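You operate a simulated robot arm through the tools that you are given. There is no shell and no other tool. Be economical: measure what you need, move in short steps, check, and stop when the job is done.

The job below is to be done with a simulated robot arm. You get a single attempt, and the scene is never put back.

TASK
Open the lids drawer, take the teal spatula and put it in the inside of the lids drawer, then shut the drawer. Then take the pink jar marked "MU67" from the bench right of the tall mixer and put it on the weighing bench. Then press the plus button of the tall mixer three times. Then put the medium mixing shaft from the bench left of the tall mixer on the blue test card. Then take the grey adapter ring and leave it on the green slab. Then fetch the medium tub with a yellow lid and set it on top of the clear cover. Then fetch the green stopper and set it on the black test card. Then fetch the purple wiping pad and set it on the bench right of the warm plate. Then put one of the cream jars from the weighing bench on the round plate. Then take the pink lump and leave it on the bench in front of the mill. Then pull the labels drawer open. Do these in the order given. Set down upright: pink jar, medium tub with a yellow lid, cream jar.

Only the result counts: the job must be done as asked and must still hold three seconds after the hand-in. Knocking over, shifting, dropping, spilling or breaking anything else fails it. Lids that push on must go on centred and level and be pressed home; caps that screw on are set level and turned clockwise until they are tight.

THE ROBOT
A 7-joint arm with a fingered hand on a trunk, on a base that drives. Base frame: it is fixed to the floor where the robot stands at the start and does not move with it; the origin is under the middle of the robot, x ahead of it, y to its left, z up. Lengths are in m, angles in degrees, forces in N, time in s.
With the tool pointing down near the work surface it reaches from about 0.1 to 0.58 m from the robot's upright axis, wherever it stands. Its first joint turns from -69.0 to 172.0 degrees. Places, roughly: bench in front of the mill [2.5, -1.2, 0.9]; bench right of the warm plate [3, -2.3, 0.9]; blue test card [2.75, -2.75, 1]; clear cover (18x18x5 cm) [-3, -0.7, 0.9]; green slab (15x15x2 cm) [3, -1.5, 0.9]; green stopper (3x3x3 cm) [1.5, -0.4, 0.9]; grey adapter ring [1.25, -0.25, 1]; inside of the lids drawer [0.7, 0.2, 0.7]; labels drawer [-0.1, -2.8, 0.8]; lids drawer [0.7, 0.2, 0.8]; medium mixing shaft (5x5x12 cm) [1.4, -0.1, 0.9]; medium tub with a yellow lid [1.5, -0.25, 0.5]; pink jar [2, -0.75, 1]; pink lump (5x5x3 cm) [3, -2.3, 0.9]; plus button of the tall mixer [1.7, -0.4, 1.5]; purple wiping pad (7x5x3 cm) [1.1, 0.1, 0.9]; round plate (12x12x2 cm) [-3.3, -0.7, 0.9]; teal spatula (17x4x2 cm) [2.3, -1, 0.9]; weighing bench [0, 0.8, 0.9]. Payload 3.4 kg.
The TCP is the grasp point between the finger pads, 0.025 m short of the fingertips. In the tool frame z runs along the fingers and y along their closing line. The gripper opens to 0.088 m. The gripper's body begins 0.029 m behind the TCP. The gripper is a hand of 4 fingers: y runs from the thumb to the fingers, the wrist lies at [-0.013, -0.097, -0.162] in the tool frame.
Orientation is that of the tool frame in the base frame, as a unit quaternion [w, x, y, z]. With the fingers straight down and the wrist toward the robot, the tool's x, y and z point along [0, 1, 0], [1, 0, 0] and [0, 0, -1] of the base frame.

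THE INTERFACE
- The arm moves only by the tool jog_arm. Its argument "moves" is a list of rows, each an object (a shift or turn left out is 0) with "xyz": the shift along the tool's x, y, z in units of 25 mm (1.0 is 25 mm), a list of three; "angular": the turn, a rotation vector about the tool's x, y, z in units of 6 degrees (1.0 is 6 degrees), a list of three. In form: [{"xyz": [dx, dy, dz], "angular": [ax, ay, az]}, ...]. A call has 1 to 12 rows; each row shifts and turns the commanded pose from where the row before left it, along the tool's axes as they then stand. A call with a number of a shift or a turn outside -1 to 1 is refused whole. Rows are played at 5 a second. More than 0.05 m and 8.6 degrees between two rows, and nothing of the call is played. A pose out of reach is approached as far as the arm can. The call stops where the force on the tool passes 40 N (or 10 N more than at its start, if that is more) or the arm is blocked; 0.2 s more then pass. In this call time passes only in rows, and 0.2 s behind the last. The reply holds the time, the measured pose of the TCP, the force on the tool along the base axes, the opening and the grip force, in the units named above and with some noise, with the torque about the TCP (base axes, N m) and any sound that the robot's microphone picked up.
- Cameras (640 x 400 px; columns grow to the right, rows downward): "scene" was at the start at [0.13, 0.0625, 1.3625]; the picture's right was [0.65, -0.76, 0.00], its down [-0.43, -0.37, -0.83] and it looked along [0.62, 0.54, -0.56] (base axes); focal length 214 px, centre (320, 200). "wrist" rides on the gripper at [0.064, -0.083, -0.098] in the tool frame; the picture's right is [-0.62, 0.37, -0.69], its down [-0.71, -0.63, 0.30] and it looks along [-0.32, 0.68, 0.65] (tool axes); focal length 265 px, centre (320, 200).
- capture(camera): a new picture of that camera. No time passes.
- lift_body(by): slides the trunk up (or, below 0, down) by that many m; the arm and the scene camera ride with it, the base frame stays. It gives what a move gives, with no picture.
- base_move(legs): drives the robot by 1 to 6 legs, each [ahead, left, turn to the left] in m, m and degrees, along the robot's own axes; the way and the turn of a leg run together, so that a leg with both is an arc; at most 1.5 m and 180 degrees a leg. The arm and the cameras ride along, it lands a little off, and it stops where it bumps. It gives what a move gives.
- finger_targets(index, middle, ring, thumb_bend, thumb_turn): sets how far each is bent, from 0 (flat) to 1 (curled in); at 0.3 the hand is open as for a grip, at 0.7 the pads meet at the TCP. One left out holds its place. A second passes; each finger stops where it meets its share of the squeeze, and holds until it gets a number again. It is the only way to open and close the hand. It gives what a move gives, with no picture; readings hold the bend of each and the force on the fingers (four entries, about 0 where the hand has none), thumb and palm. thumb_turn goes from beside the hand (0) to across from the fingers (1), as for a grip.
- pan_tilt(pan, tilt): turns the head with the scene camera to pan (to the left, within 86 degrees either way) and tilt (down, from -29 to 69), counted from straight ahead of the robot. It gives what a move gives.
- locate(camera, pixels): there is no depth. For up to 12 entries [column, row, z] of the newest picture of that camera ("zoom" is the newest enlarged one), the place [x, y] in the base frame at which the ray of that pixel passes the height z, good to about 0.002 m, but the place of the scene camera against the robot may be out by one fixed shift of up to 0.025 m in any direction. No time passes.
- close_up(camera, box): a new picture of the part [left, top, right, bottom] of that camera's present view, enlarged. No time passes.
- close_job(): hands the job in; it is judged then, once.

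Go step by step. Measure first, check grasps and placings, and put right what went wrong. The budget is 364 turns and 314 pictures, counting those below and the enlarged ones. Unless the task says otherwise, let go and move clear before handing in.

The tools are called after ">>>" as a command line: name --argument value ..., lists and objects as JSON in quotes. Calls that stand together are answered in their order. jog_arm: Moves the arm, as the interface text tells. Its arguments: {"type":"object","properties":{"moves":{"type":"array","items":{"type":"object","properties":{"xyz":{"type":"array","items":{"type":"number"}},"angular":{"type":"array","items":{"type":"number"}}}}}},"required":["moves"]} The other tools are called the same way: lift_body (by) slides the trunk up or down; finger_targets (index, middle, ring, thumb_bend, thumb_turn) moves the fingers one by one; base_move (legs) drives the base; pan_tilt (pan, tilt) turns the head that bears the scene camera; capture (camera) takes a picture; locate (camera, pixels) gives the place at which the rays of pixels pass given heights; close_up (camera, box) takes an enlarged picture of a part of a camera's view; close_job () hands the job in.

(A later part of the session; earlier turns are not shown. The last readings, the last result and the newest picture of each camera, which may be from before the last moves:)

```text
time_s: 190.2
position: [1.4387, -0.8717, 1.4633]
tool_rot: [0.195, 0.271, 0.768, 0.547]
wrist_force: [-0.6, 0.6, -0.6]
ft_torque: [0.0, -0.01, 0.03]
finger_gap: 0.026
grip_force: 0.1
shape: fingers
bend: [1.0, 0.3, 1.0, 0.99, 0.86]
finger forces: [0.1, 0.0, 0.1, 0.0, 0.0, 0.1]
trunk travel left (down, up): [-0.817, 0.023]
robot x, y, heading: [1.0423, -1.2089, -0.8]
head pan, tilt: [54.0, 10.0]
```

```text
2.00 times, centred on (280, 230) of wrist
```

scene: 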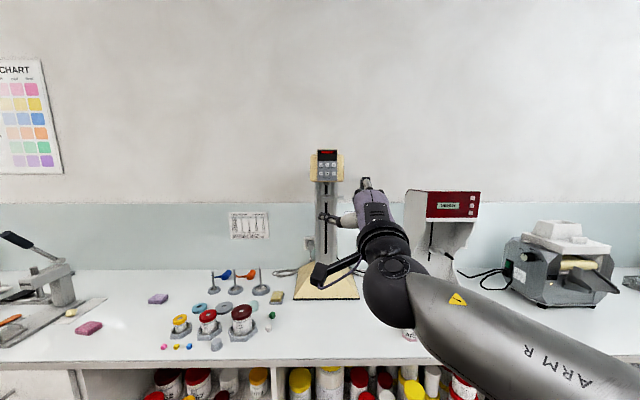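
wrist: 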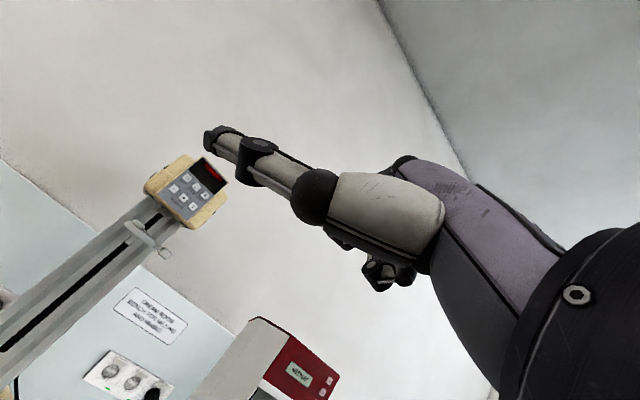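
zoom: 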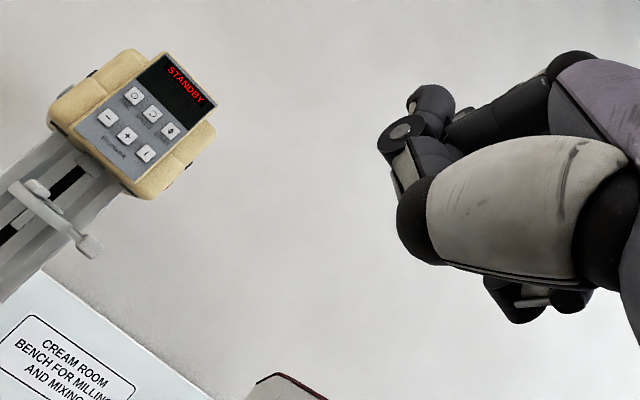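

>>> finger_targets --middle 0.05

>>> close_up --camera "wrist" --box '[120, 80, 440, 280]'

>>> capture --camera "scene"

>>> close_up --camera "scene" --box '[310, 130, 450, 217]'

```text
time_s: 191.2
position: [1.4377, -0.8722, 1.4636]
tool_rot: [0.196, 0.272, 0.767, 0.547]
wrist_force: [0.0, -0.3, 0.6]
ft_torque: [0.0, 0.01, 0.01]
finger_gap: 0.0256
grip_force: 0.1
shape: fingers
bend: [1.0, 0.05, 1.0, 0.99, 0.86]
finger forces: [0.1, 0.0, 0.0, 0.1, 0.1, 0.0]
trunk travel left (down, up): [-0.817, 0.023]
robot x, y, heading: [1.0387, -1.2103, -1.0]
head pan, tilt: [54.0, 10.0]
```

```text
2.00 times, centred on (280, 180) of wrist
```

zoom: 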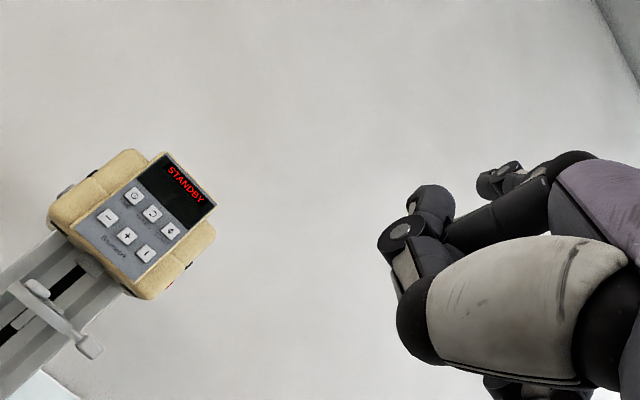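

```text
222 pictures are left
```

scene: 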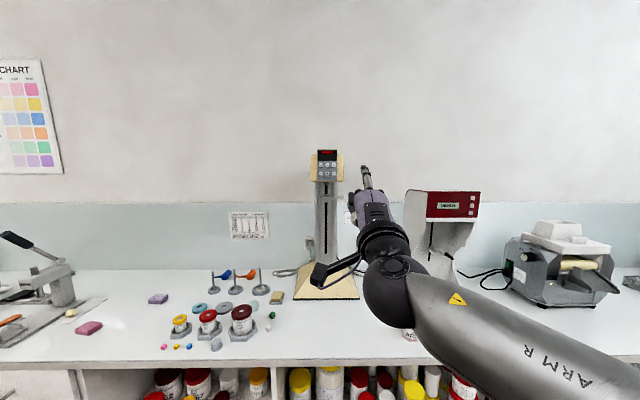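

```text
4.57 times, centred on (380, 174) of scene
```

zoom: 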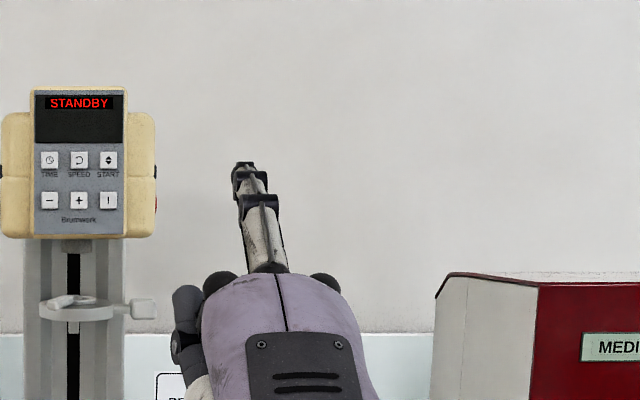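

I set the middle finger to a forward-pointing bend and triangulate the plus button using both cameras.

>>> finger_targets --middle 0.5

>>> capture --camera "wrist"

>>> close_up --camera "wrist" --box '[120, 80, 440, 280]'

>>> locate --camera "wrist" --pixels '[[183.5, 198.5, 1.46], [183.5, 198.5, 1.48], [183.5, 198.5, 1.5], [183.5, 198.5, 1.52], [183.5, 198.5, 1.54]]'

>>> locate --camera "scene" --pixels '[[327.2, 174.2, 1.46], [327.2, 174.2, 1.48], [327.2, 174.2, 1.5], [327.2, 174.2, 1.52], [327.2, 174.2, 1.54]]'

>>> close_up --camera "scene" --box '[310, 130, 450, 217]'

```text
time_s: 192.2
position: [1.4376, -0.8711, 1.4625]
tool_rot: [0.196, 0.272, 0.767, 0.547]
wrist_force: [0.6, 1.2, 0.4]
ft_torque: [0.02, -0.01, 0.03]
finger_gap: 0.0259
grip_force: 0.1
shape: fingers
bend: [1.0, 0.5, 1.0, 0.99, 0.86]
finger forces: [0.0, 0.0, 0.1, 0.0, 0.0, 0.0]
trunk travel left (down, up): [-0.817, 0.023]
robot x, y, heading: [1.0445, -1.2107, -0.8]
head pan, tilt: [54.0, 10.0]
```

```text
220 pictures are left
```

wrist: 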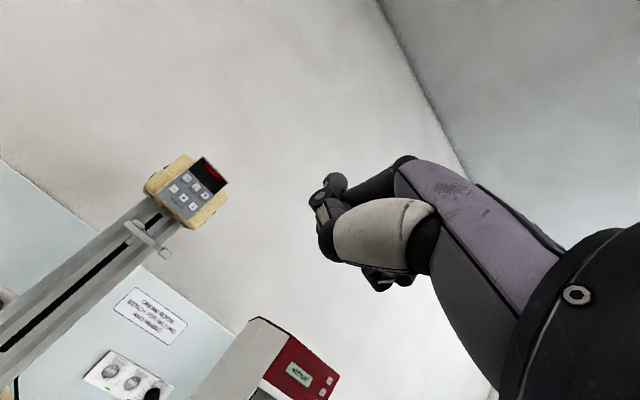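

```text
2.00 times, centred on (280, 180) of wrist
```

zoom: 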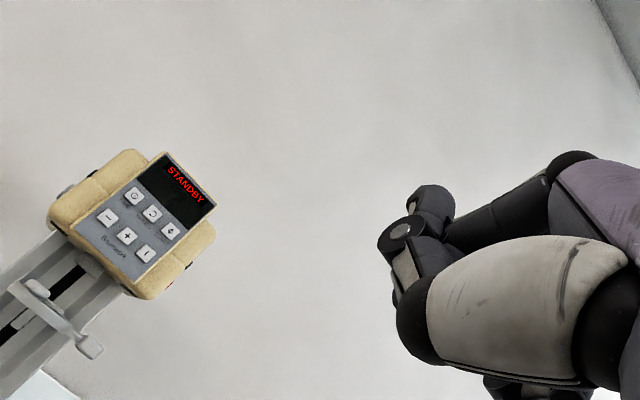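

```text
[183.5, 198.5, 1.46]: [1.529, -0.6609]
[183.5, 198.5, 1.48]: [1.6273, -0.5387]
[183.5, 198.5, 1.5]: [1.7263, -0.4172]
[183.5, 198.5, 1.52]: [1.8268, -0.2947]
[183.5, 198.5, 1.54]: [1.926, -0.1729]
```

```text
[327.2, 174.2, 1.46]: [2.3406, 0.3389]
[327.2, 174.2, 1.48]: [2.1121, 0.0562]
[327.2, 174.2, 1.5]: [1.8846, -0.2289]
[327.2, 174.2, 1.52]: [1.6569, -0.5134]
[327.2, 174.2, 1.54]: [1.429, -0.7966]
```

```text
4.57 times, centred on (380, 174) of scene
```

zoom: 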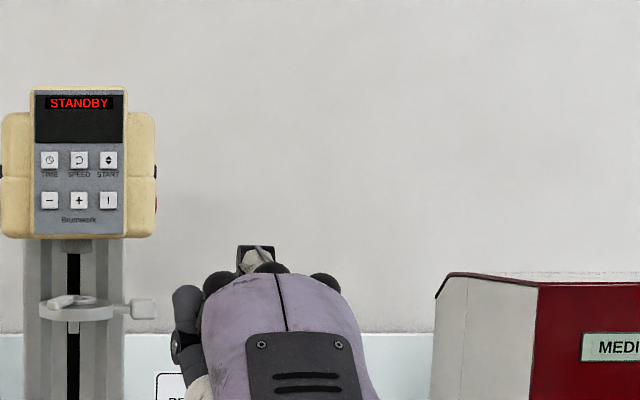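

The plus button is at about (1.733,-0.409,1.501). The thumb hides the middle finger, so I move it beside the hand and look again.

>>> finger_targets --thumb_turn 0 --thumb_bend 1 --middle 0.5

>>> close_up --camera "wrist" --box '[120, 80, 440, 280]'

```text
time_s: 193.2
position: [1.4372, -0.8722, 1.4626]
tool_rot: [0.197, 0.272, 0.767, 0.547]
wrist_force: [0.0, 0.5, -0.4]
ft_torque: [0.02, -0.02, 0.01]
finger_gap: 0.0354
grip_force: 0.0
shape: fingers
bend: [1.0, 0.5, 1.0, 1.0, 0.0]
finger forces: [0.0, 0.0, 0.0, 0.0, 0.0, 0.0]
trunk travel left (down, up): [-0.817, 0.023]
robot x, y, heading: [1.041, -1.2149, -0.6]
head pan, tilt: [54.0, 10.0]
```

```text
2.00 times, centred on (280, 180) of wrist
```

zoom: 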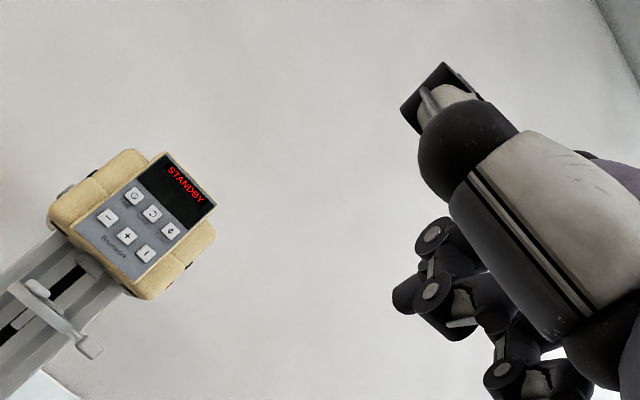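

>>> finger_targets --middle 0.3

>>> close_up --camera "wrist" --box '[220, 100, 420, 225]'

```text
time_s: 194.2
position: [1.4388, -0.8734, 1.4642]
tool_rot: [0.197, 0.272, 0.767, 0.547]
wrist_force: [-0.7, -0.5, 0.5]
ft_torque: [0.02, 0.03, 0.02]
finger_gap: 0.0355
grip_force: 0.0
shape: fingers
bend: [1.0, 0.3, 1.0, 1.0, 0.0]
finger forces: [0.0, 0.0, 0.0, 0.0, 0.0, 0.1]
trunk travel left (down, up): [-0.817, 0.023]
robot x, y, heading: [1.0386, -1.2117, -0.9]
head pan, tilt: [54.0, 10.0]
```

```text
3.20 times, centred on (320, 162) of wrist
```

zoom: 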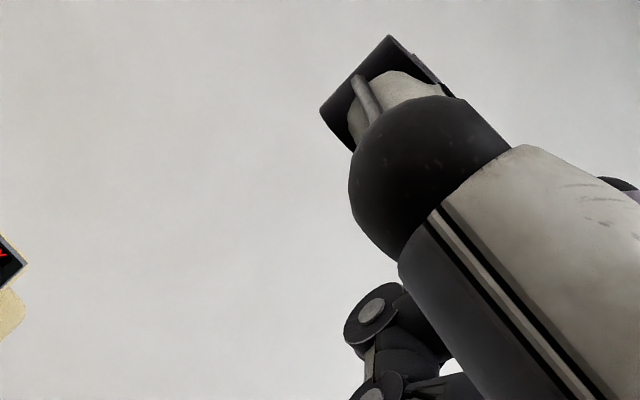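

The middle finger at bend 0.5 leads clearly (tip at about (0,0.016,0.012) in the tool frame). I set it back and drive closer to the mixer.

>>> finger_targets --middle 0.5

>>> lift_body --by 0.02

>>> base_move --legs '[[0.261, 0.305, 0.9]]'

>>> jog_arm --moves '[{"xyz": [0.7, 0, 0]}, {"xyz": [0.7, 0, 0]}, {"xyz": [0.7, 0, 0]}]'

>>> capture --camera "wrist"

>>> capture --camera "scene"

```text
time_s: 195.2
position: [1.4367, -0.8721, 1.4648]
tool_rot: [0.197, 0.272, 0.767, 0.546]
wrist_force: [0.7, -0.4, 0.5]
ft_torque: [0.01, 0.01, -0.04]
finger_gap: 0.0353
grip_force: 0.0
shape: fingers
bend: [1.0, 0.5, 1.0, 1.0, 0.0]
finger forces: [0.0, 0.0, 0.0, 0.1, 0.0, 0.1]
trunk travel left (down, up): [-0.817, 0.023]
robot x, y, heading: [1.0423, -1.2121, -0.5]
head pan, tilt: [54.0, 10.0]
```

```text
time_s: 195.9
position: [1.4384, -0.8721, 1.4834]
tool_rot: [0.195, 0.271, 0.768, 0.547]
wrist_force: [-0.1, -0.4, -0.6]
ft_torque: [-0.01, 0.04, 0.03]
finger_gap: 0.0352
grip_force: 0.1
shape: fingers
bend: [1.0, 0.5, 1.0, 1.0, 0.0]
finger forces: [0.0, 0.0, 0.0, 0.1, 0.1, 0.0]
trunk travel left (down, up): [-0.837, 0.003]
robot x, y, heading: [1.0417, -1.2111, -0.5]
head pan, tilt: [54.0, 10.0]
```

```text
time_s: 198.4
position: [1.6916, -0.5579, 1.4835]
tool_rot: [0.191, 0.264, 0.77, 0.549]
wrist_force: [-0.2, 0.1, 0.0]
ft_torque: [0.0, -0.03, 0.0]
finger_gap: 0.0353
grip_force: 0.0
shape: fingers
bend: [1.0, 0.5, 1.0, 1.0, 0.0]
finger forces: [0.0, 0.0, 0.0, 0.0, 0.0, 0.0]
trunk travel left (down, up): [-0.837, 0.003]
robot x, y, heading: [1.3023, -0.9025, 0.0]
head pan, tilt: [54.0, 10.0]
```

```text
time_s: 199.2
position: [1.6497, -0.5219, 1.4839]
tool_rot: [0.192, 0.265, 0.77, 0.548]
wrist_force: [-0.3, 0.5, 0.2]
ft_torque: [-0.01, 0.03, 0.01]
finger_gap: 0.0353
grip_force: 0.0
shape: fingers
bend: [1.0, 0.5, 1.0, 1.0, 0.0]
finger forces: [0.0, 0.1, 0.1, 0.1, 0.1, 0.0]
trunk travel left (down, up): [-0.837, 0.003]
robot x, y, heading: [1.2996, -0.9002, 0.1]
head pan, tilt: [54.0, 10.0]
```

```text
215 pictures are left
```

wrist: 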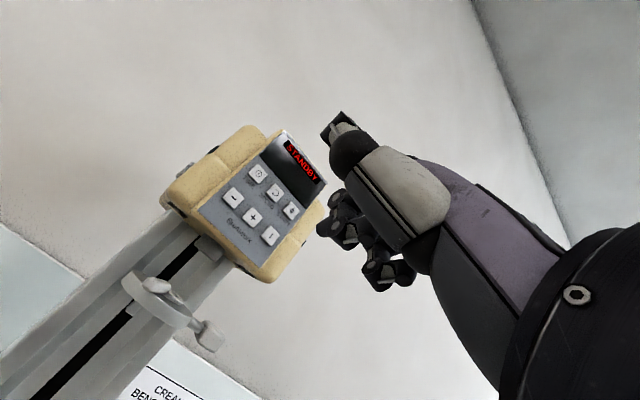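

```text
214 pictures are left
```

scene: 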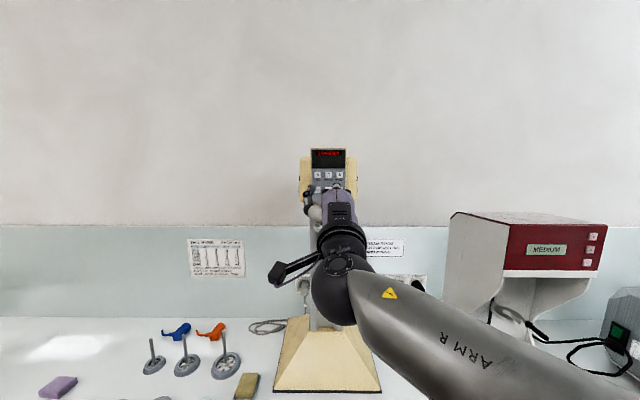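

The plus button now is at (253,217) in the wrist view. I re-triangulate it against the tip.

>>> locate --camera "wrist" --pixels '[[253, 217, 1.49], [253, 217, 1.5], [253, 217, 1.505], [253, 217, 1.51]]'

>>> close_up --camera "wrist" --box '[200, 130, 440, 280]'

```text
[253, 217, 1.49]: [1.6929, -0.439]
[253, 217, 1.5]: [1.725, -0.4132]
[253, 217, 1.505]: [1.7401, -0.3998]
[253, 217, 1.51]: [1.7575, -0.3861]
```

```text
2.67 times, centred on (320, 205) of wrist
```

zoom: 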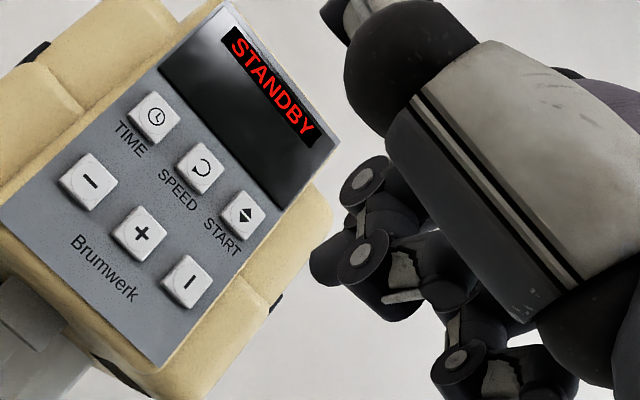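

>>> base_move --legs '[[0.031, 0.042, 0]]'

>>> capture --camera "wrist"

```text
time_s: 200.2
position: [1.6818, -0.4819, 1.4844]
tool_rot: [0.191, 0.264, 0.77, 0.549]
wrist_force: [0.7, -0.3, 0.2]
ft_torque: [0.03, -0.04, 0.0]
finger_gap: 0.0353
grip_force: 0.0
shape: fingers
bend: [1.0, 0.5, 1.0, 1.0, 0.0]
finger forces: [0.0, 0.1, 0.0, 0.0, 0.0, 0.1]
trunk travel left (down, up): [-0.837, 0.003]
robot x, y, heading: [1.3354, -0.8597, 0.3]
head pan, tilt: [54.0, 10.0]
```

```text
212 pictures are left
```

wrist: 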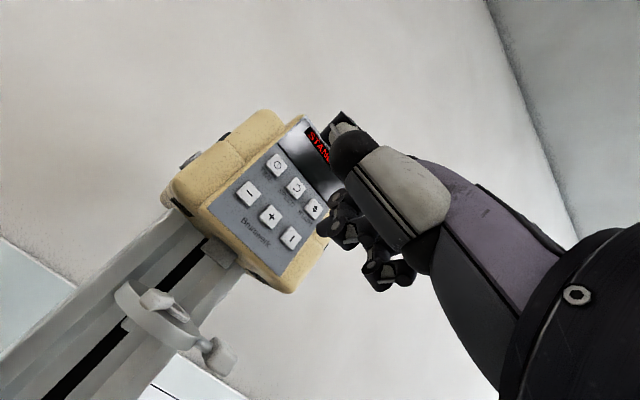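

>>> locate --camera "wrist" --pixels '[[269, 216, 1.49], [269, 216, 1.495], [269, 216, 1.5], [269, 216, 1.505]]'

```text
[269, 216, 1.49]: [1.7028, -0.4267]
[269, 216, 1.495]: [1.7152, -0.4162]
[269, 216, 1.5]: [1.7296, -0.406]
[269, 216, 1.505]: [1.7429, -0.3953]
```

I align and advance 5 cm toward the button, then check.

>>> jog_arm --moves '[{"xyz": [0.2, 0.15, -0.05]}, {"xyz": [0.04, 0.33, 0.94]}, {"xyz": [0.04, 0.33, 0.94]}]'

>>> close_up --camera "wrist" --box '[200, 130, 440, 280]'

>>> close_up --camera "scene" --box '[270, 120, 400, 202]'

```text
time_s: 201.2
position: [1.7316, -0.4801, 1.5266]
tool_rot: [0.197, 0.291, 0.743, 0.57]
wrist_force: [-0.5, -0.1, -0.4]
ft_torque: [0.05, -0.01, 0.04]
finger_gap: 0.0354
grip_force: 0.1
shape: fingers
bend: [1.0, 0.5, 1.0, 1.0, 0.0]
finger forces: [0.1, 0.1, 0.0, 0.0, 0.0, 0.0]
out of reach, approached as far as the arm can: row 3
trunk travel left (down, up): [-0.837, 0.003]
robot x, y, heading: [1.3325, -0.8601, 0.1]
head pan, tilt: [54.0, 10.0]
stopped in row 3: the arm was blocked; the commanded pose is now the measured one
```

```text
2.67 times, centred on (320, 205) of wrist
```

zoom: 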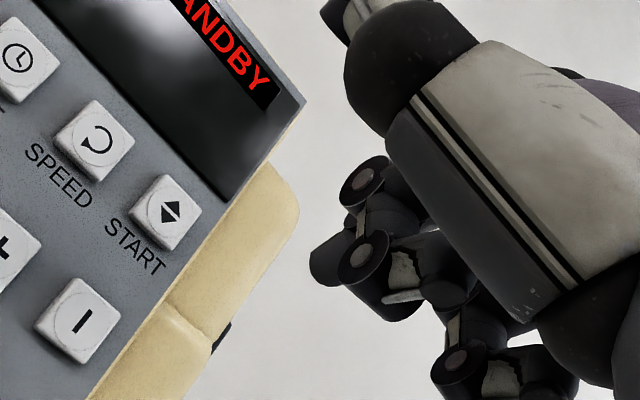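

```text
4.88 times, centred on (335, 161) of scene
```

zoom: 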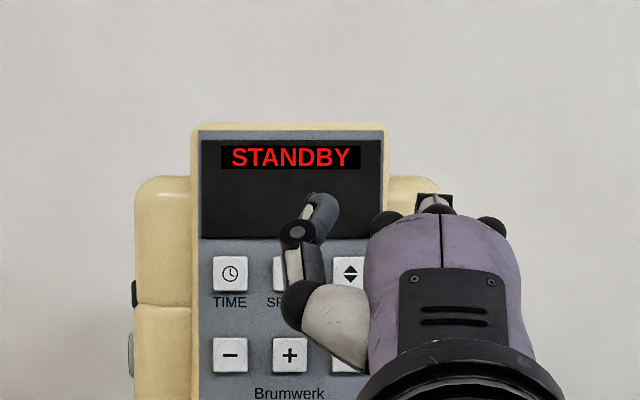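

That's beyond reach with this hand pose. A straighter middle finger (bend 0.3) and about 62° pitch reaches ~3 cm further, so I back off and reconfigure.

>>> jog_arm --moves '[{"xyz": [0, -0.3, -0.9]}, {"xyz": [0, -0.3, -0.9]}, {"angular": [1, 0, 0]}, {"angular": [1, 0, 0.3]}]'

>>> finger_targets --middle 0.3

>>> capture --camera "scene"

>>> capture --camera "wrist"

```text
time_s: 202.2
position: [1.6977, -0.5154, 1.5224]
tool_rot: [0.158, 0.32, 0.795, 0.49]
wrist_force: [0.4, 0.3, 0.4]
ft_torque: [0.01, -0.02, 0.02]
finger_gap: 0.0355
grip_force: 0.2
shape: fingers
bend: [1.0, 0.5, 1.0, 1.0, 0.0]
finger forces: [0.0, 0.1, 0.0, 0.0, 0.0, 0.0]
trunk travel left (down, up): [-0.837, 0.003]
robot x, y, heading: [1.3319, -0.8586, 0.1]
head pan, tilt: [54.0, 10.0]
```

```text
time_s: 203.2
position: [1.6993, -0.5148, 1.5214]
tool_rot: [0.158, 0.321, 0.795, 0.49]
wrist_force: [1.1, 0.4, -0.3]
ft_torque: [0.0, 0.0, 0.05]
finger_gap: 0.0357
grip_force: 0.1
shape: fingers
bend: [1.0, 0.3, 1.0, 1.0, 0.0]
finger forces: [0.0, 0.0, 0.1, 0.0, 0.0, 0.0]
trunk travel left (down, up): [-0.837, 0.003]
robot x, y, heading: [1.3357, -0.8597, 0.0]
head pan, tilt: [54.0, 10.0]
```

```text
209 pictures are left
```

scene: 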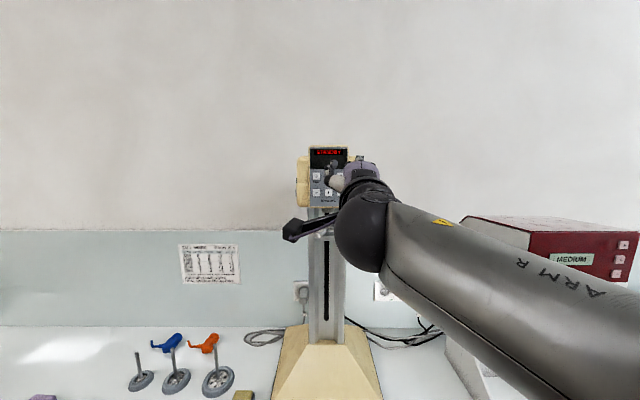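

```text
208 pictures are left
```

wrist: 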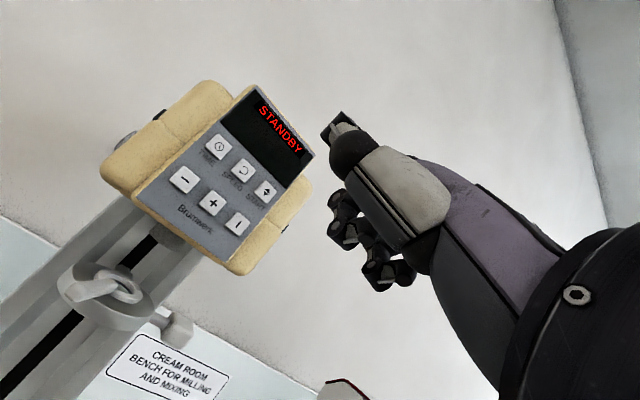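

>>> jog_arm --moves '[{"xyz": [0.87, -0.7, 0.88]}, {"xyz": [0.87, -0.7, 0.88]}]'

>>> close_up --camera "scene" --box '[270, 120, 400, 202]'

>>> capture --camera "wrist"

```text
time_s: 203.8
position: [1.6775, -0.4649, 1.4743]
tool_rot: [0.158, 0.32, 0.795, 0.49]
wrist_force: [-0.7, 0.2, -0.6]
ft_torque: [0.0, -0.01, -0.01]
finger_gap: 0.0353
grip_force: 0.1
shape: fingers
bend: [1.0, 0.3, 1.0, 1.0, 0.0]
finger forces: [0.1, 0.0, 0.0, 0.1, 0.0, 0.1]
trunk travel left (down, up): [-0.837, 0.003]
robot x, y, heading: [1.3374, -0.862, 0.4]
head pan, tilt: [54.0, 10.0]
```

```text
4.88 times, centred on (335, 161) of scene
```

zoom: 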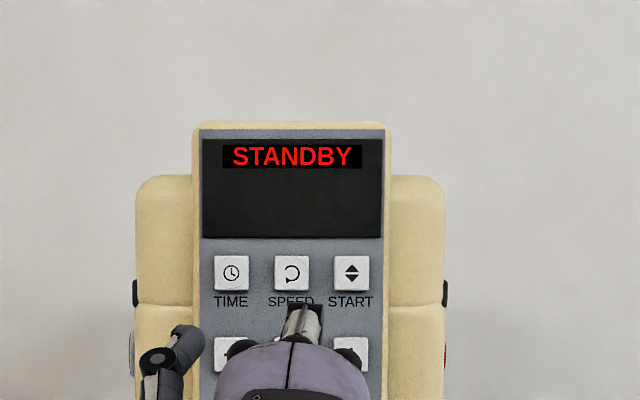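

```text
206 pictures are left
```

wrist: 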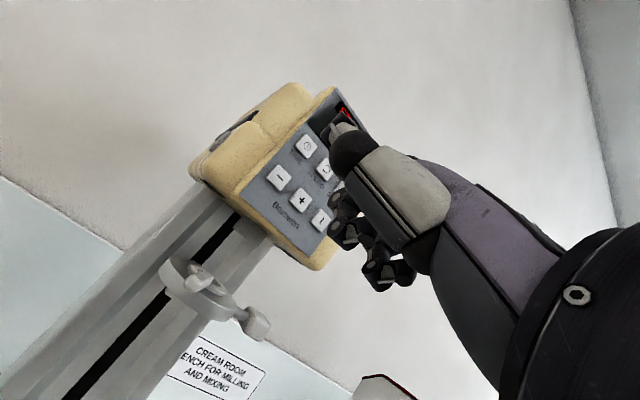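

>>> locate --camera "wrist" --pixels '[[301, 201, 1.485], [301, 201, 1.49], [301, 201, 1.495], [301, 201, 1.5], [301, 201, 1.505]]'

>>> close_up --camera "wrist" --box '[220, 100, 420, 225]'

```text
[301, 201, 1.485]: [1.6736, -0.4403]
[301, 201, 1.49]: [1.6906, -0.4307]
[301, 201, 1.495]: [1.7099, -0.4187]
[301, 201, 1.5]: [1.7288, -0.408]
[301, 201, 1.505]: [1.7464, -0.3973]
```

```text
3.20 times, centred on (320, 162) of wrist
```

zoom: 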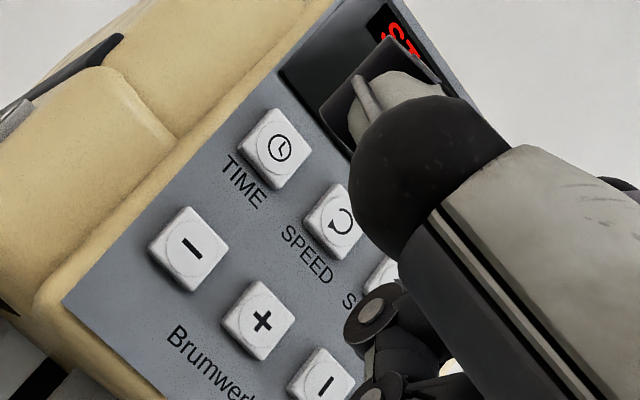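

I advance in small steps toward contact.

>>> jog_arm --moves '[{"xyz": [0.05, 0.23, 0.44]}, {"xyz": [0.05, 0.23, 0.44]}, {"xyz": [0.04, 0.19, 0.36]}]'

>>> close_up --camera "wrist" --box '[220, 100, 420, 225]'

>>> close_up --camera "scene" --box '[270, 120, 400, 202]'

```text
time_s: 204.8
position: [1.7099, -0.4772, 1.5192]
tool_rot: [0.16, 0.335, 0.77, 0.518]
wrist_force: [0.3, -0.3, 1.1]
ft_torque: [0.01, 0.0, -0.01]
finger_gap: 0.0354
grip_force: 0.1
shape: fingers
bend: [1.0, 0.3, 1.0, 1.0, 0.0]
finger forces: [0.1, 0.0, 0.1, 0.1, 0.0, 0.0]
out of reach, approached as far as the arm can: row 3
trunk travel left (down, up): [-0.837, 0.003]
robot x, y, heading: [1.3327, -0.8614, 0.2]
head pan, tilt: [54.0, 10.0]
stopped in row 3: the arm was blocked; the commanded pose is now the measured one
```

```text
3.20 times, centred on (320, 162) of wrist
```

zoom: 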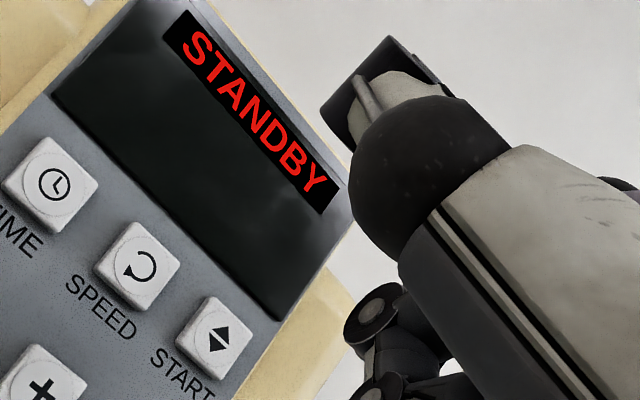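

```text
4.88 times, centred on (335, 161) of scene
```

zoom: 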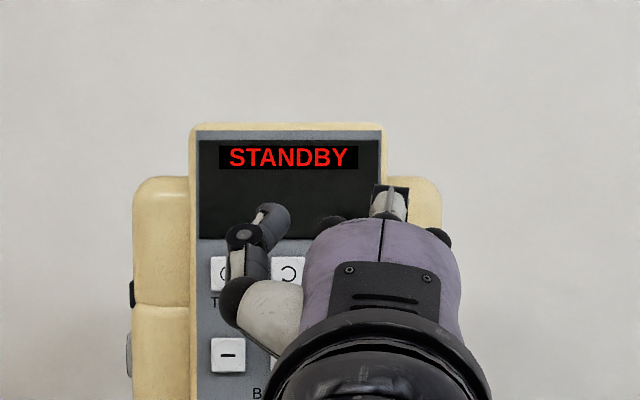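

This is just out of reach and the arm slips to another pose there, so I won't push on. I test whether turning the base side-on lets it stand closer to the bench.

>>> base_move --legs '[[-0.07, -0.097, 0], [0, 0, -36.2]]'

>>> base_move --legs '[[0, 0.2, 0]]'

```text
time_s: 207.7
position: [1.7929, -0.8688, 1.5181]
tool_rot: [0.312, 0.559, 0.628, 0.443]
wrist_force: [-1.1, -0.7, 0.2]
ft_torque: [-0.05, 0.01, -0.02]
finger_gap: 0.035
grip_force: 0.0
shape: fingers
bend: [1.0, 0.3, 1.0, 1.0, 0.0]
finger forces: [0.0, 0.1, 0.0, 0.1, 0.0, 0.0]
trunk travel left (down, up): [-0.837, 0.003]
robot x, y, heading: [1.2611, -0.954, -35.9]
head pan, tilt: [54.0, 10.0]
```

```text
time_s: 209.3
position: [1.9081, -0.7091, 1.5191]
tool_rot: [0.312, 0.559, 0.627, 0.443]
wrist_force: [-0.6, 0.1, -0.3]
ft_torque: [0.02, -0.02, 0.0]
finger_gap: 0.0352
grip_force: 0.0
shape: fingers
bend: [1.0, 0.3, 1.0, 1.0, 0.0]
finger forces: [0.0, 0.0, 0.0, 0.0, 0.0, 0.0]
trunk travel left (down, up): [-0.837, 0.003]
robot x, y, heading: [1.3779, -0.793, -36.0]
head pan, tilt: [54.0, 10.0]
```

Side-on it stands at 0.17 already, much closer. I see how far it can go.

>>> base_move --legs '[[0, 0.06, 0]]'

```text
time_s: 210.3
position: [1.9112, -0.7002, 1.5196]
tool_rot: [0.31, 0.557, 0.629, 0.445]
wrist_force: [-0.1, -1.7, 0.9]
ft_torque: [-0.03, 0.08, 0.14]
finger_gap: 0.0348
grip_force: 0.0
shape: fingers
bend: [1.0, 0.3, 1.0, 1.0, 0.0]
finger forces: [0.0, 0.1, 0.0, 0.0, 0.0, 0.0]
trunk travel left (down, up): [-0.837, 0.003]
robot x, y, heading: [1.3849, -0.789, -35.4]
head pan, tilt: [54.0, 10.0]
```

Base side-on reaches 8 cm closer, so I'll keep this heading (ahead = along bench, left = to bench). Now I swing the hand back left in front of the panel.

>>> jog_arm --moves '[{"xyz": [0.74, -0.36, -0.6], "angular": [0.056, 0.478, -0.2175]}, {"xyz": [0.78, -0.34, -0.56], "angular": [0.056, 0.478, -0.2175]}, {"xyz": [0.81, -0.33, -0.51], "angular": [0.056, 0.478, -0.2175]}, {"xyz": [0.85, -0.31, -0.47], "angular": [0.056, 0.478, -0.2175]}, {"xyz": [0.87, -0.3, -0.42], "angular": [0.056, 0.478, -0.2175]}, {"xyz": [0.9, -0.28, -0.38], "angular": [0.056, 0.478, -0.2175]}, {"xyz": [0.92, -0.26, -0.34], "angular": [0.056, 0.478, -0.2175]}, {"xyz": [0.94, -0.24, -0.29], "angular": [0.056, 0.478, -0.2175]}, {"xyz": [0.96, -0.22, -0.24], "angular": [0.056, 0.478, -0.2175]}, {"xyz": [0.98, -0.2, -0.19], "angular": [0.056, 0.478, -0.2175]}, {"xyz": [0.99, -0.18, -0.14], "angular": [0.056, 0.478, -0.2175]}, {"xyz": [1.0, -0.16, -0.09], "angular": [0.056, 0.478, -0.2175]}]'

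>>> pan_tilt --pan 84 --tilt 5

>>> capture --camera "scene"

>>> capture --camera "wrist"

```text
time_s: 212.9
position: [1.6643, -0.5181, 1.5197]
tool_rot: [0.15, 0.322, 0.776, 0.521]
wrist_force: [0.0, -0.2, 0.7]
ft_torque: [0.0, 0.0, 0.01]
finger_gap: 0.0353
grip_force: 0.1
shape: fingers
bend: [1.0, 0.3, 1.0, 1.0, 0.0]
finger forces: [0.0, 0.0, 0.0, 0.0, 0.0, 0.0]
trunk travel left (down, up): [-0.837, 0.003]
robot x, y, heading: [1.383, -0.7902, -35.8]
head pan, tilt: [54.0, 10.0]
```

```text
time_s: 213.8
position: [1.6652, -0.5179, 1.5192]
tool_rot: [0.149, 0.322, 0.776, 0.522]
wrist_force: [-0.5, -0.6, -0.2]
ft_torque: [-0.01, -0.01, -0.01]
finger_gap: 0.0352
grip_force: 0.1
shape: fingers
bend: [1.0, 0.3, 1.0, 1.0, 0.0]
finger forces: [0.0, 0.1, 0.1, 0.0, 0.0, 0.0]
trunk travel left (down, up): [-0.837, 0.003]
robot x, y, heading: [1.3837, -0.7936, -35.6]
head pan, tilt: [84.0, 5.0]
```

```text
202 pictures are left
```

scene: 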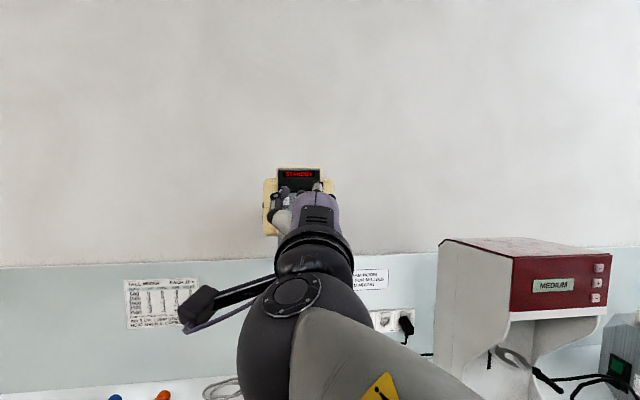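

```text
201 pictures are left
```

wrist: 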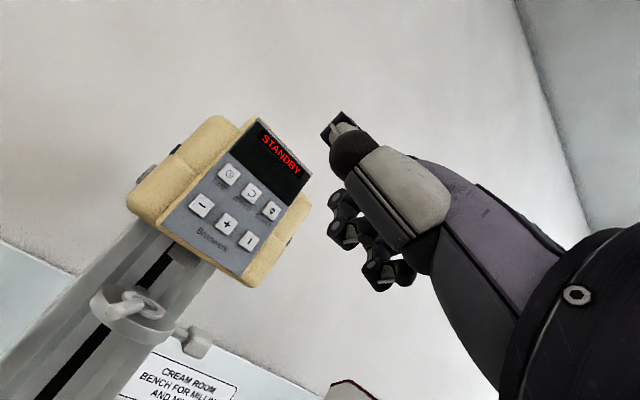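

I return the middle finger to 0.5 (tip visible), take out the roll, and go to 3 cm before the button.

>>> finger_targets --middle 0.5

>>> jog_arm --moves '[{"angular": [0, 0, -0.55]}, {"angular": [0, 0, -0.55]}, {"xyz": [0.17, 0.05, 0.81]}, {"xyz": [0.17, 0.05, 0.81]}, {"xyz": [0.17, 0.05, 0.81]}, {"xyz": [0.17, 0.05, 0.81]}]'

>>> close_up --camera "wrist" --box '[200, 130, 440, 280]'

```text
time_s: 214.8
position: [1.6663, -0.5191, 1.5195]
tool_rot: [0.149, 0.323, 0.776, 0.521]
wrist_force: [-0.3, 0.2, 0.4]
ft_torque: [-0.02, -0.03, -0.03]
finger_gap: 0.0351
grip_force: 0.1
shape: fingers
bend: [1.0, 0.5, 1.0, 1.0, 0.0]
finger forces: [0.0, 0.0, 0.1, 0.1, 0.1, 0.1]
trunk travel left (down, up): [-0.837, 0.003]
robot x, y, heading: [1.3818, -0.7898, -35.8]
head pan, tilt: [84.0, 5.0]
```

```text
time_s: 216.4
position: [1.715, -0.4885, 1.5231]
tool_rot: [0.153, 0.299, 0.77, 0.543]
wrist_force: [0.8, -0.1, -0.3]
ft_torque: [0.01, 0.0, 0.03]
finger_gap: 0.0351
grip_force: 0.0
shape: fingers
bend: [1.0, 0.5, 1.0, 1.0, 0.0]
finger forces: [0.0, 0.0, 0.0, 0.0, 0.0, 0.0]
out of reach, approached as far as the arm can: row 6
trunk travel left (down, up): [-0.837, 0.003]
robot x, y, heading: [1.3842, -0.7872, -35.7]
head pan, tilt: [84.0, 5.0]
stopped in row 6: the arm was blocked; the commanded pose is now the measured one
```

```text
2.67 times, centred on (320, 205) of wrist
```

zoom: 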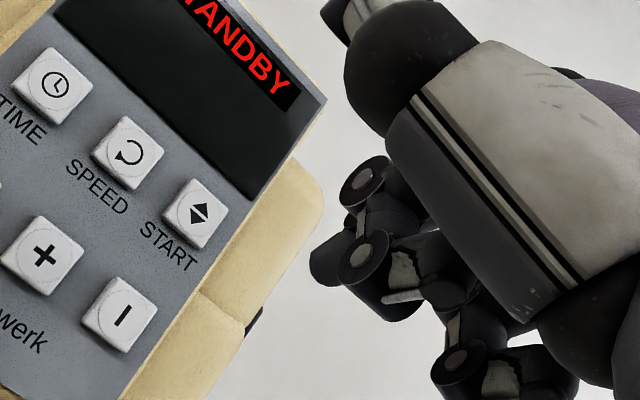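

The limit is the wrist angle, not the distance. I switch to a flatter hand pose: about 33° pitch with the middle finger fully straight as the poker.

>>> jog_arm --moves '[{"xyz": [-0.04, -0.29, -0.75]}, {"xyz": [-0.04, -0.29, -0.75]}, {"xyz": [-0.04, -0.29, -0.75]}, {"angular": [0.92, 0, -0.1]}, {"angular": [0.92, 0, -0.1]}, {"angular": [0.92, 0, -0.1]}, {"angular": [0.92, 0, -0.1]}, {"angular": [0.92, 0, -0.1]}, {"angular": [0.92, 0, -0.1]}]'

>>> finger_targets --thumb_turn 1 --thumb_bend 0.3 --middle 0

>>> capture --camera "wrist"

>>> capture --camera "scene"

```text
time_s: 218.4
position: [1.679, -0.5298, 1.5163]
tool_rot: [0.08, 0.304, 0.905, 0.288]
wrist_force: [0.4, -1.3, 0.1]
ft_torque: [0.01, 0.02, -0.01]
finger_gap: 0.0353
grip_force: 0.1
shape: fingers
bend: [1.0, 0.5, 1.0, 1.0, 0.0]
finger forces: [0.1, 0.0, 0.0, 0.0, 0.1, 0.0]
trunk travel left (down, up): [-0.837, 0.003]
robot x, y, heading: [1.384, -0.7891, -35.6]
head pan, tilt: [84.0, 5.0]
```

```text
time_s: 219.4
position: [1.678, -0.5288, 1.5158]
tool_rot: [0.078, 0.303, 0.905, 0.29]
wrist_force: [-0.5, 0.2, -0.2]
ft_torque: [-0.03, 0.01, -0.01]
finger_gap: 0.0528
grip_force: 0.1
shape: fingers
bend: [1.0, 0.0, 1.0, 0.3, 0.97]
finger forces: [0.1, 0.0, 0.0, 0.0, 0.0, 0.0]
trunk travel left (down, up): [-0.837, 0.003]
robot x, y, heading: [1.3815, -0.7867, -35.7]
head pan, tilt: [84.0, 5.0]
```

```text
199 pictures are left
```

wrist: 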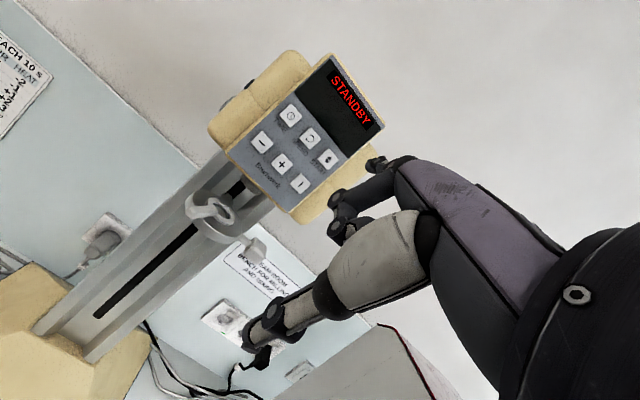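

```text
198 pictures are left
```

scene: 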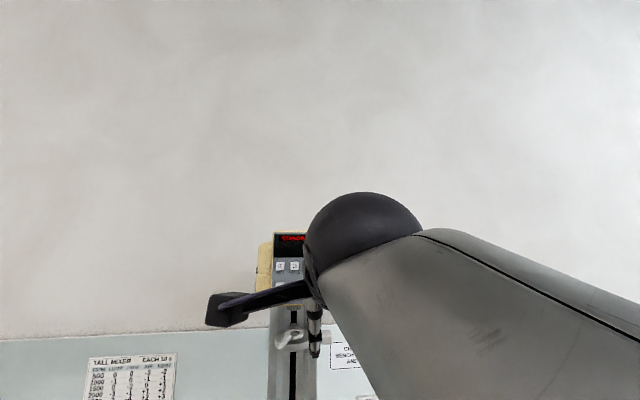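

>>> close_up --camera "wrist" --box '[250, 90, 450, 215]'

>>> locate --camera "wrist" --pixels '[[282, 163, 1.495], [282, 163, 1.5], [282, 163, 1.505]]'

```text
3.20 times, centred on (350, 152) of wrist
```

zoom: 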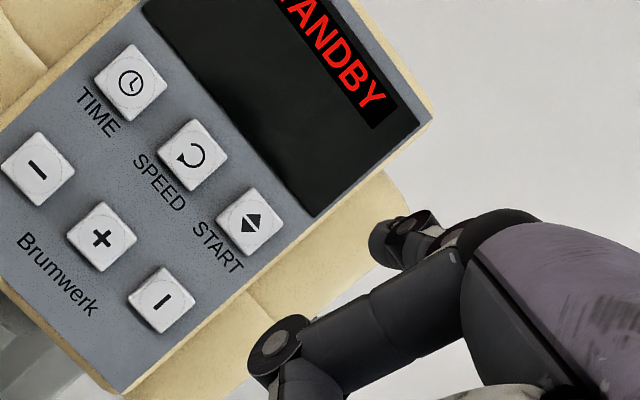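

```text
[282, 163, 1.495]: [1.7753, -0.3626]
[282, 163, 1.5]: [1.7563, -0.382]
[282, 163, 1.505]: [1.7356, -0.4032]
```

The straight fingertip shows at (369,164), i.e. about (0,0.074,-0.007) in the tool frame. I move so it is 2.5 cm in front of the plus button.

>>> jog_arm --moves '[{"xyz": [0.3, 0, 0.77]}, {"xyz": [0.3, 0, 0.77]}, {"xyz": [0.3, 0, 0.77]}, {"xyz": [0.3, 0, 0.75]}]'

>>> close_up --camera "wrist" --box '[250, 90, 450, 215]'

>>> capture --camera "scene"

```text
time_s: 220.6
position: [1.6904, -0.5107, 1.504]
tool_rot: [0.062, 0.317, 0.884, 0.337]
wrist_force: [0.8, 0.5, 0.0]
ft_torque: [-0.03, 0.01, 0.02]
finger_gap: 0.0529
grip_force: 0.2
shape: fingers
bend: [1.0, 0.0, 1.0, 0.3, 0.97]
finger forces: [0.1, 0.0, 0.1, 0.1, 0.1, 0.0]
trunk travel left (down, up): [-0.837, 0.003]
robot x, y, heading: [1.3846, -0.7859, -35.5]
head pan, tilt: [84.0, 5.0]
stopped in row 4: the arm was blocked; the commanded pose is now the measured one
```

```text
3.20 times, centred on (350, 152) of wrist
```

zoom: 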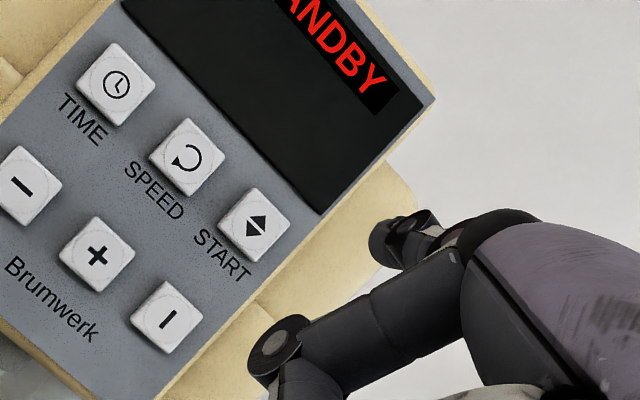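

```text
195 pictures are left
```

scene: 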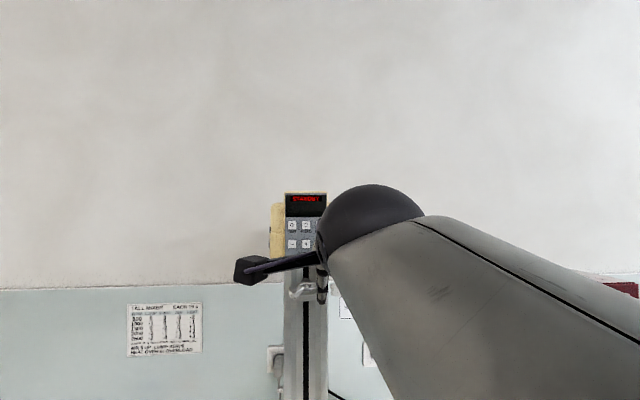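

The forearm is crowding the robot's own head (huge in the scene view). I step the base back 6 cm and straighten the hand.

>>> base_move --legs '[[0, -0.06, 0]]'

>>> jog_arm --moves '[{"angular": [0.4, 0, -0.78]}, {"angular": [0.4, 0, -0.78]}]'

```text
time_s: 221.6
position: [1.6559, -0.5588, 1.505]
tool_rot: [0.062, 0.317, 0.884, 0.339]
wrist_force: [0.5, -0.3, -0.2]
ft_torque: [0.0, 0.01, -0.02]
finger_gap: 0.0528
grip_force: 0.2
shape: fingers
bend: [1.0, 0.0, 1.0, 0.3, 0.97]
finger forces: [0.0, 0.1, 0.0, 0.1, 0.1, 0.1]
trunk travel left (down, up): [-0.837, 0.003]
robot x, y, heading: [1.3492, -0.8367, -35.7]
head pan, tilt: [84.0, 5.0]
```

```text
time_s: 222.2
position: [1.6539, -0.5641, 1.5127]
tool_rot: [0.081, 0.247, 0.918, 0.3]
wrist_force: [-0.1, 0.8, 0.1]
ft_torque: [-0.04, 0.0, 0.0]
finger_gap: 0.0528
grip_force: 0.1
shape: fingers
bend: [1.0, 0.0, 1.0, 0.3, 0.97]
finger forces: [0.0, 0.0, 0.0, 0.0, 0.0, 0.0]
trunk travel left (down, up): [-0.837, 0.003]
robot x, y, heading: [1.3488, -0.8363, -35.7]
head pan, tilt: [84.0, 5.0]
```

>>> jog_arm --moves '[{"xyz": [0.13, 0.3, 0.81]}, {"xyz": [0.13, 0.3, 0.81]}, {"xyz": [0.13, 0.3, 0.81]}, {"xyz": [0.13, 0.3, 0.81]}, {"xyz": [0.13, 0.3, 0.81]}]'

>>> capture --camera "wrist"

>>> capture --camera "scene"

```text
time_s: 223.6
position: [1.6748, -0.5437, 1.456]
tool_rot: [0.053, 0.264, 0.906, 0.327]
wrist_force: [0.0, 0.9, -0.6]
ft_torque: [0.01, 0.0, 0.0]
finger_gap: 0.0528
grip_force: 0.0
shape: fingers
bend: [1.0, 0.0, 1.0, 0.3, 0.98]
finger forces: [0.1, 0.0, 0.0, 0.0, 0.0, 0.0]
out of reach, approached as far as the arm can: row 2, 3, 4, 5
trunk travel left (down, up): [-0.837, 0.003]
robot x, y, heading: [1.3467, -0.8368, -35.5]
head pan, tilt: [84.0, 5.0]
stopped in row 5: the arm was blocked; the commanded pose is now the measured one
```

```text
194 pictures are left
```

wrist: 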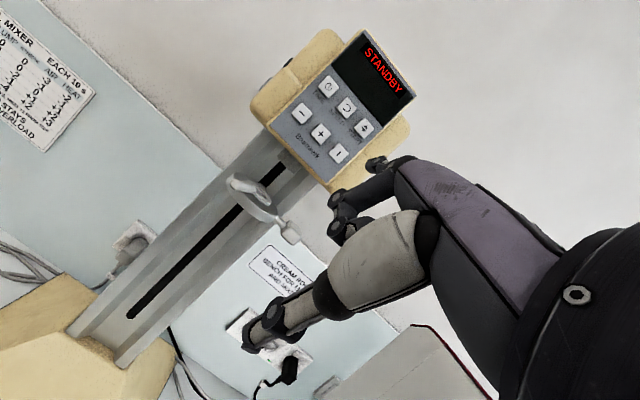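

```text
193 pictures are left
```

scene: 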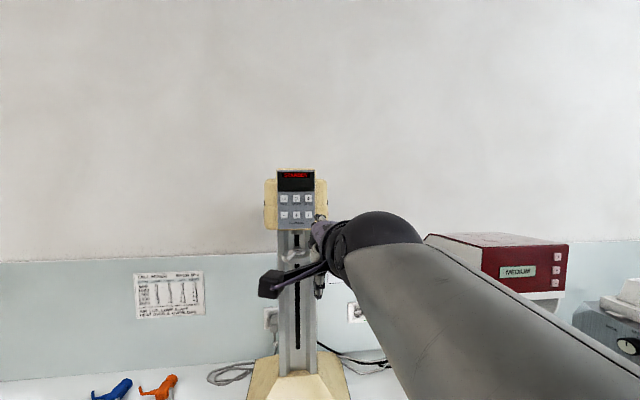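

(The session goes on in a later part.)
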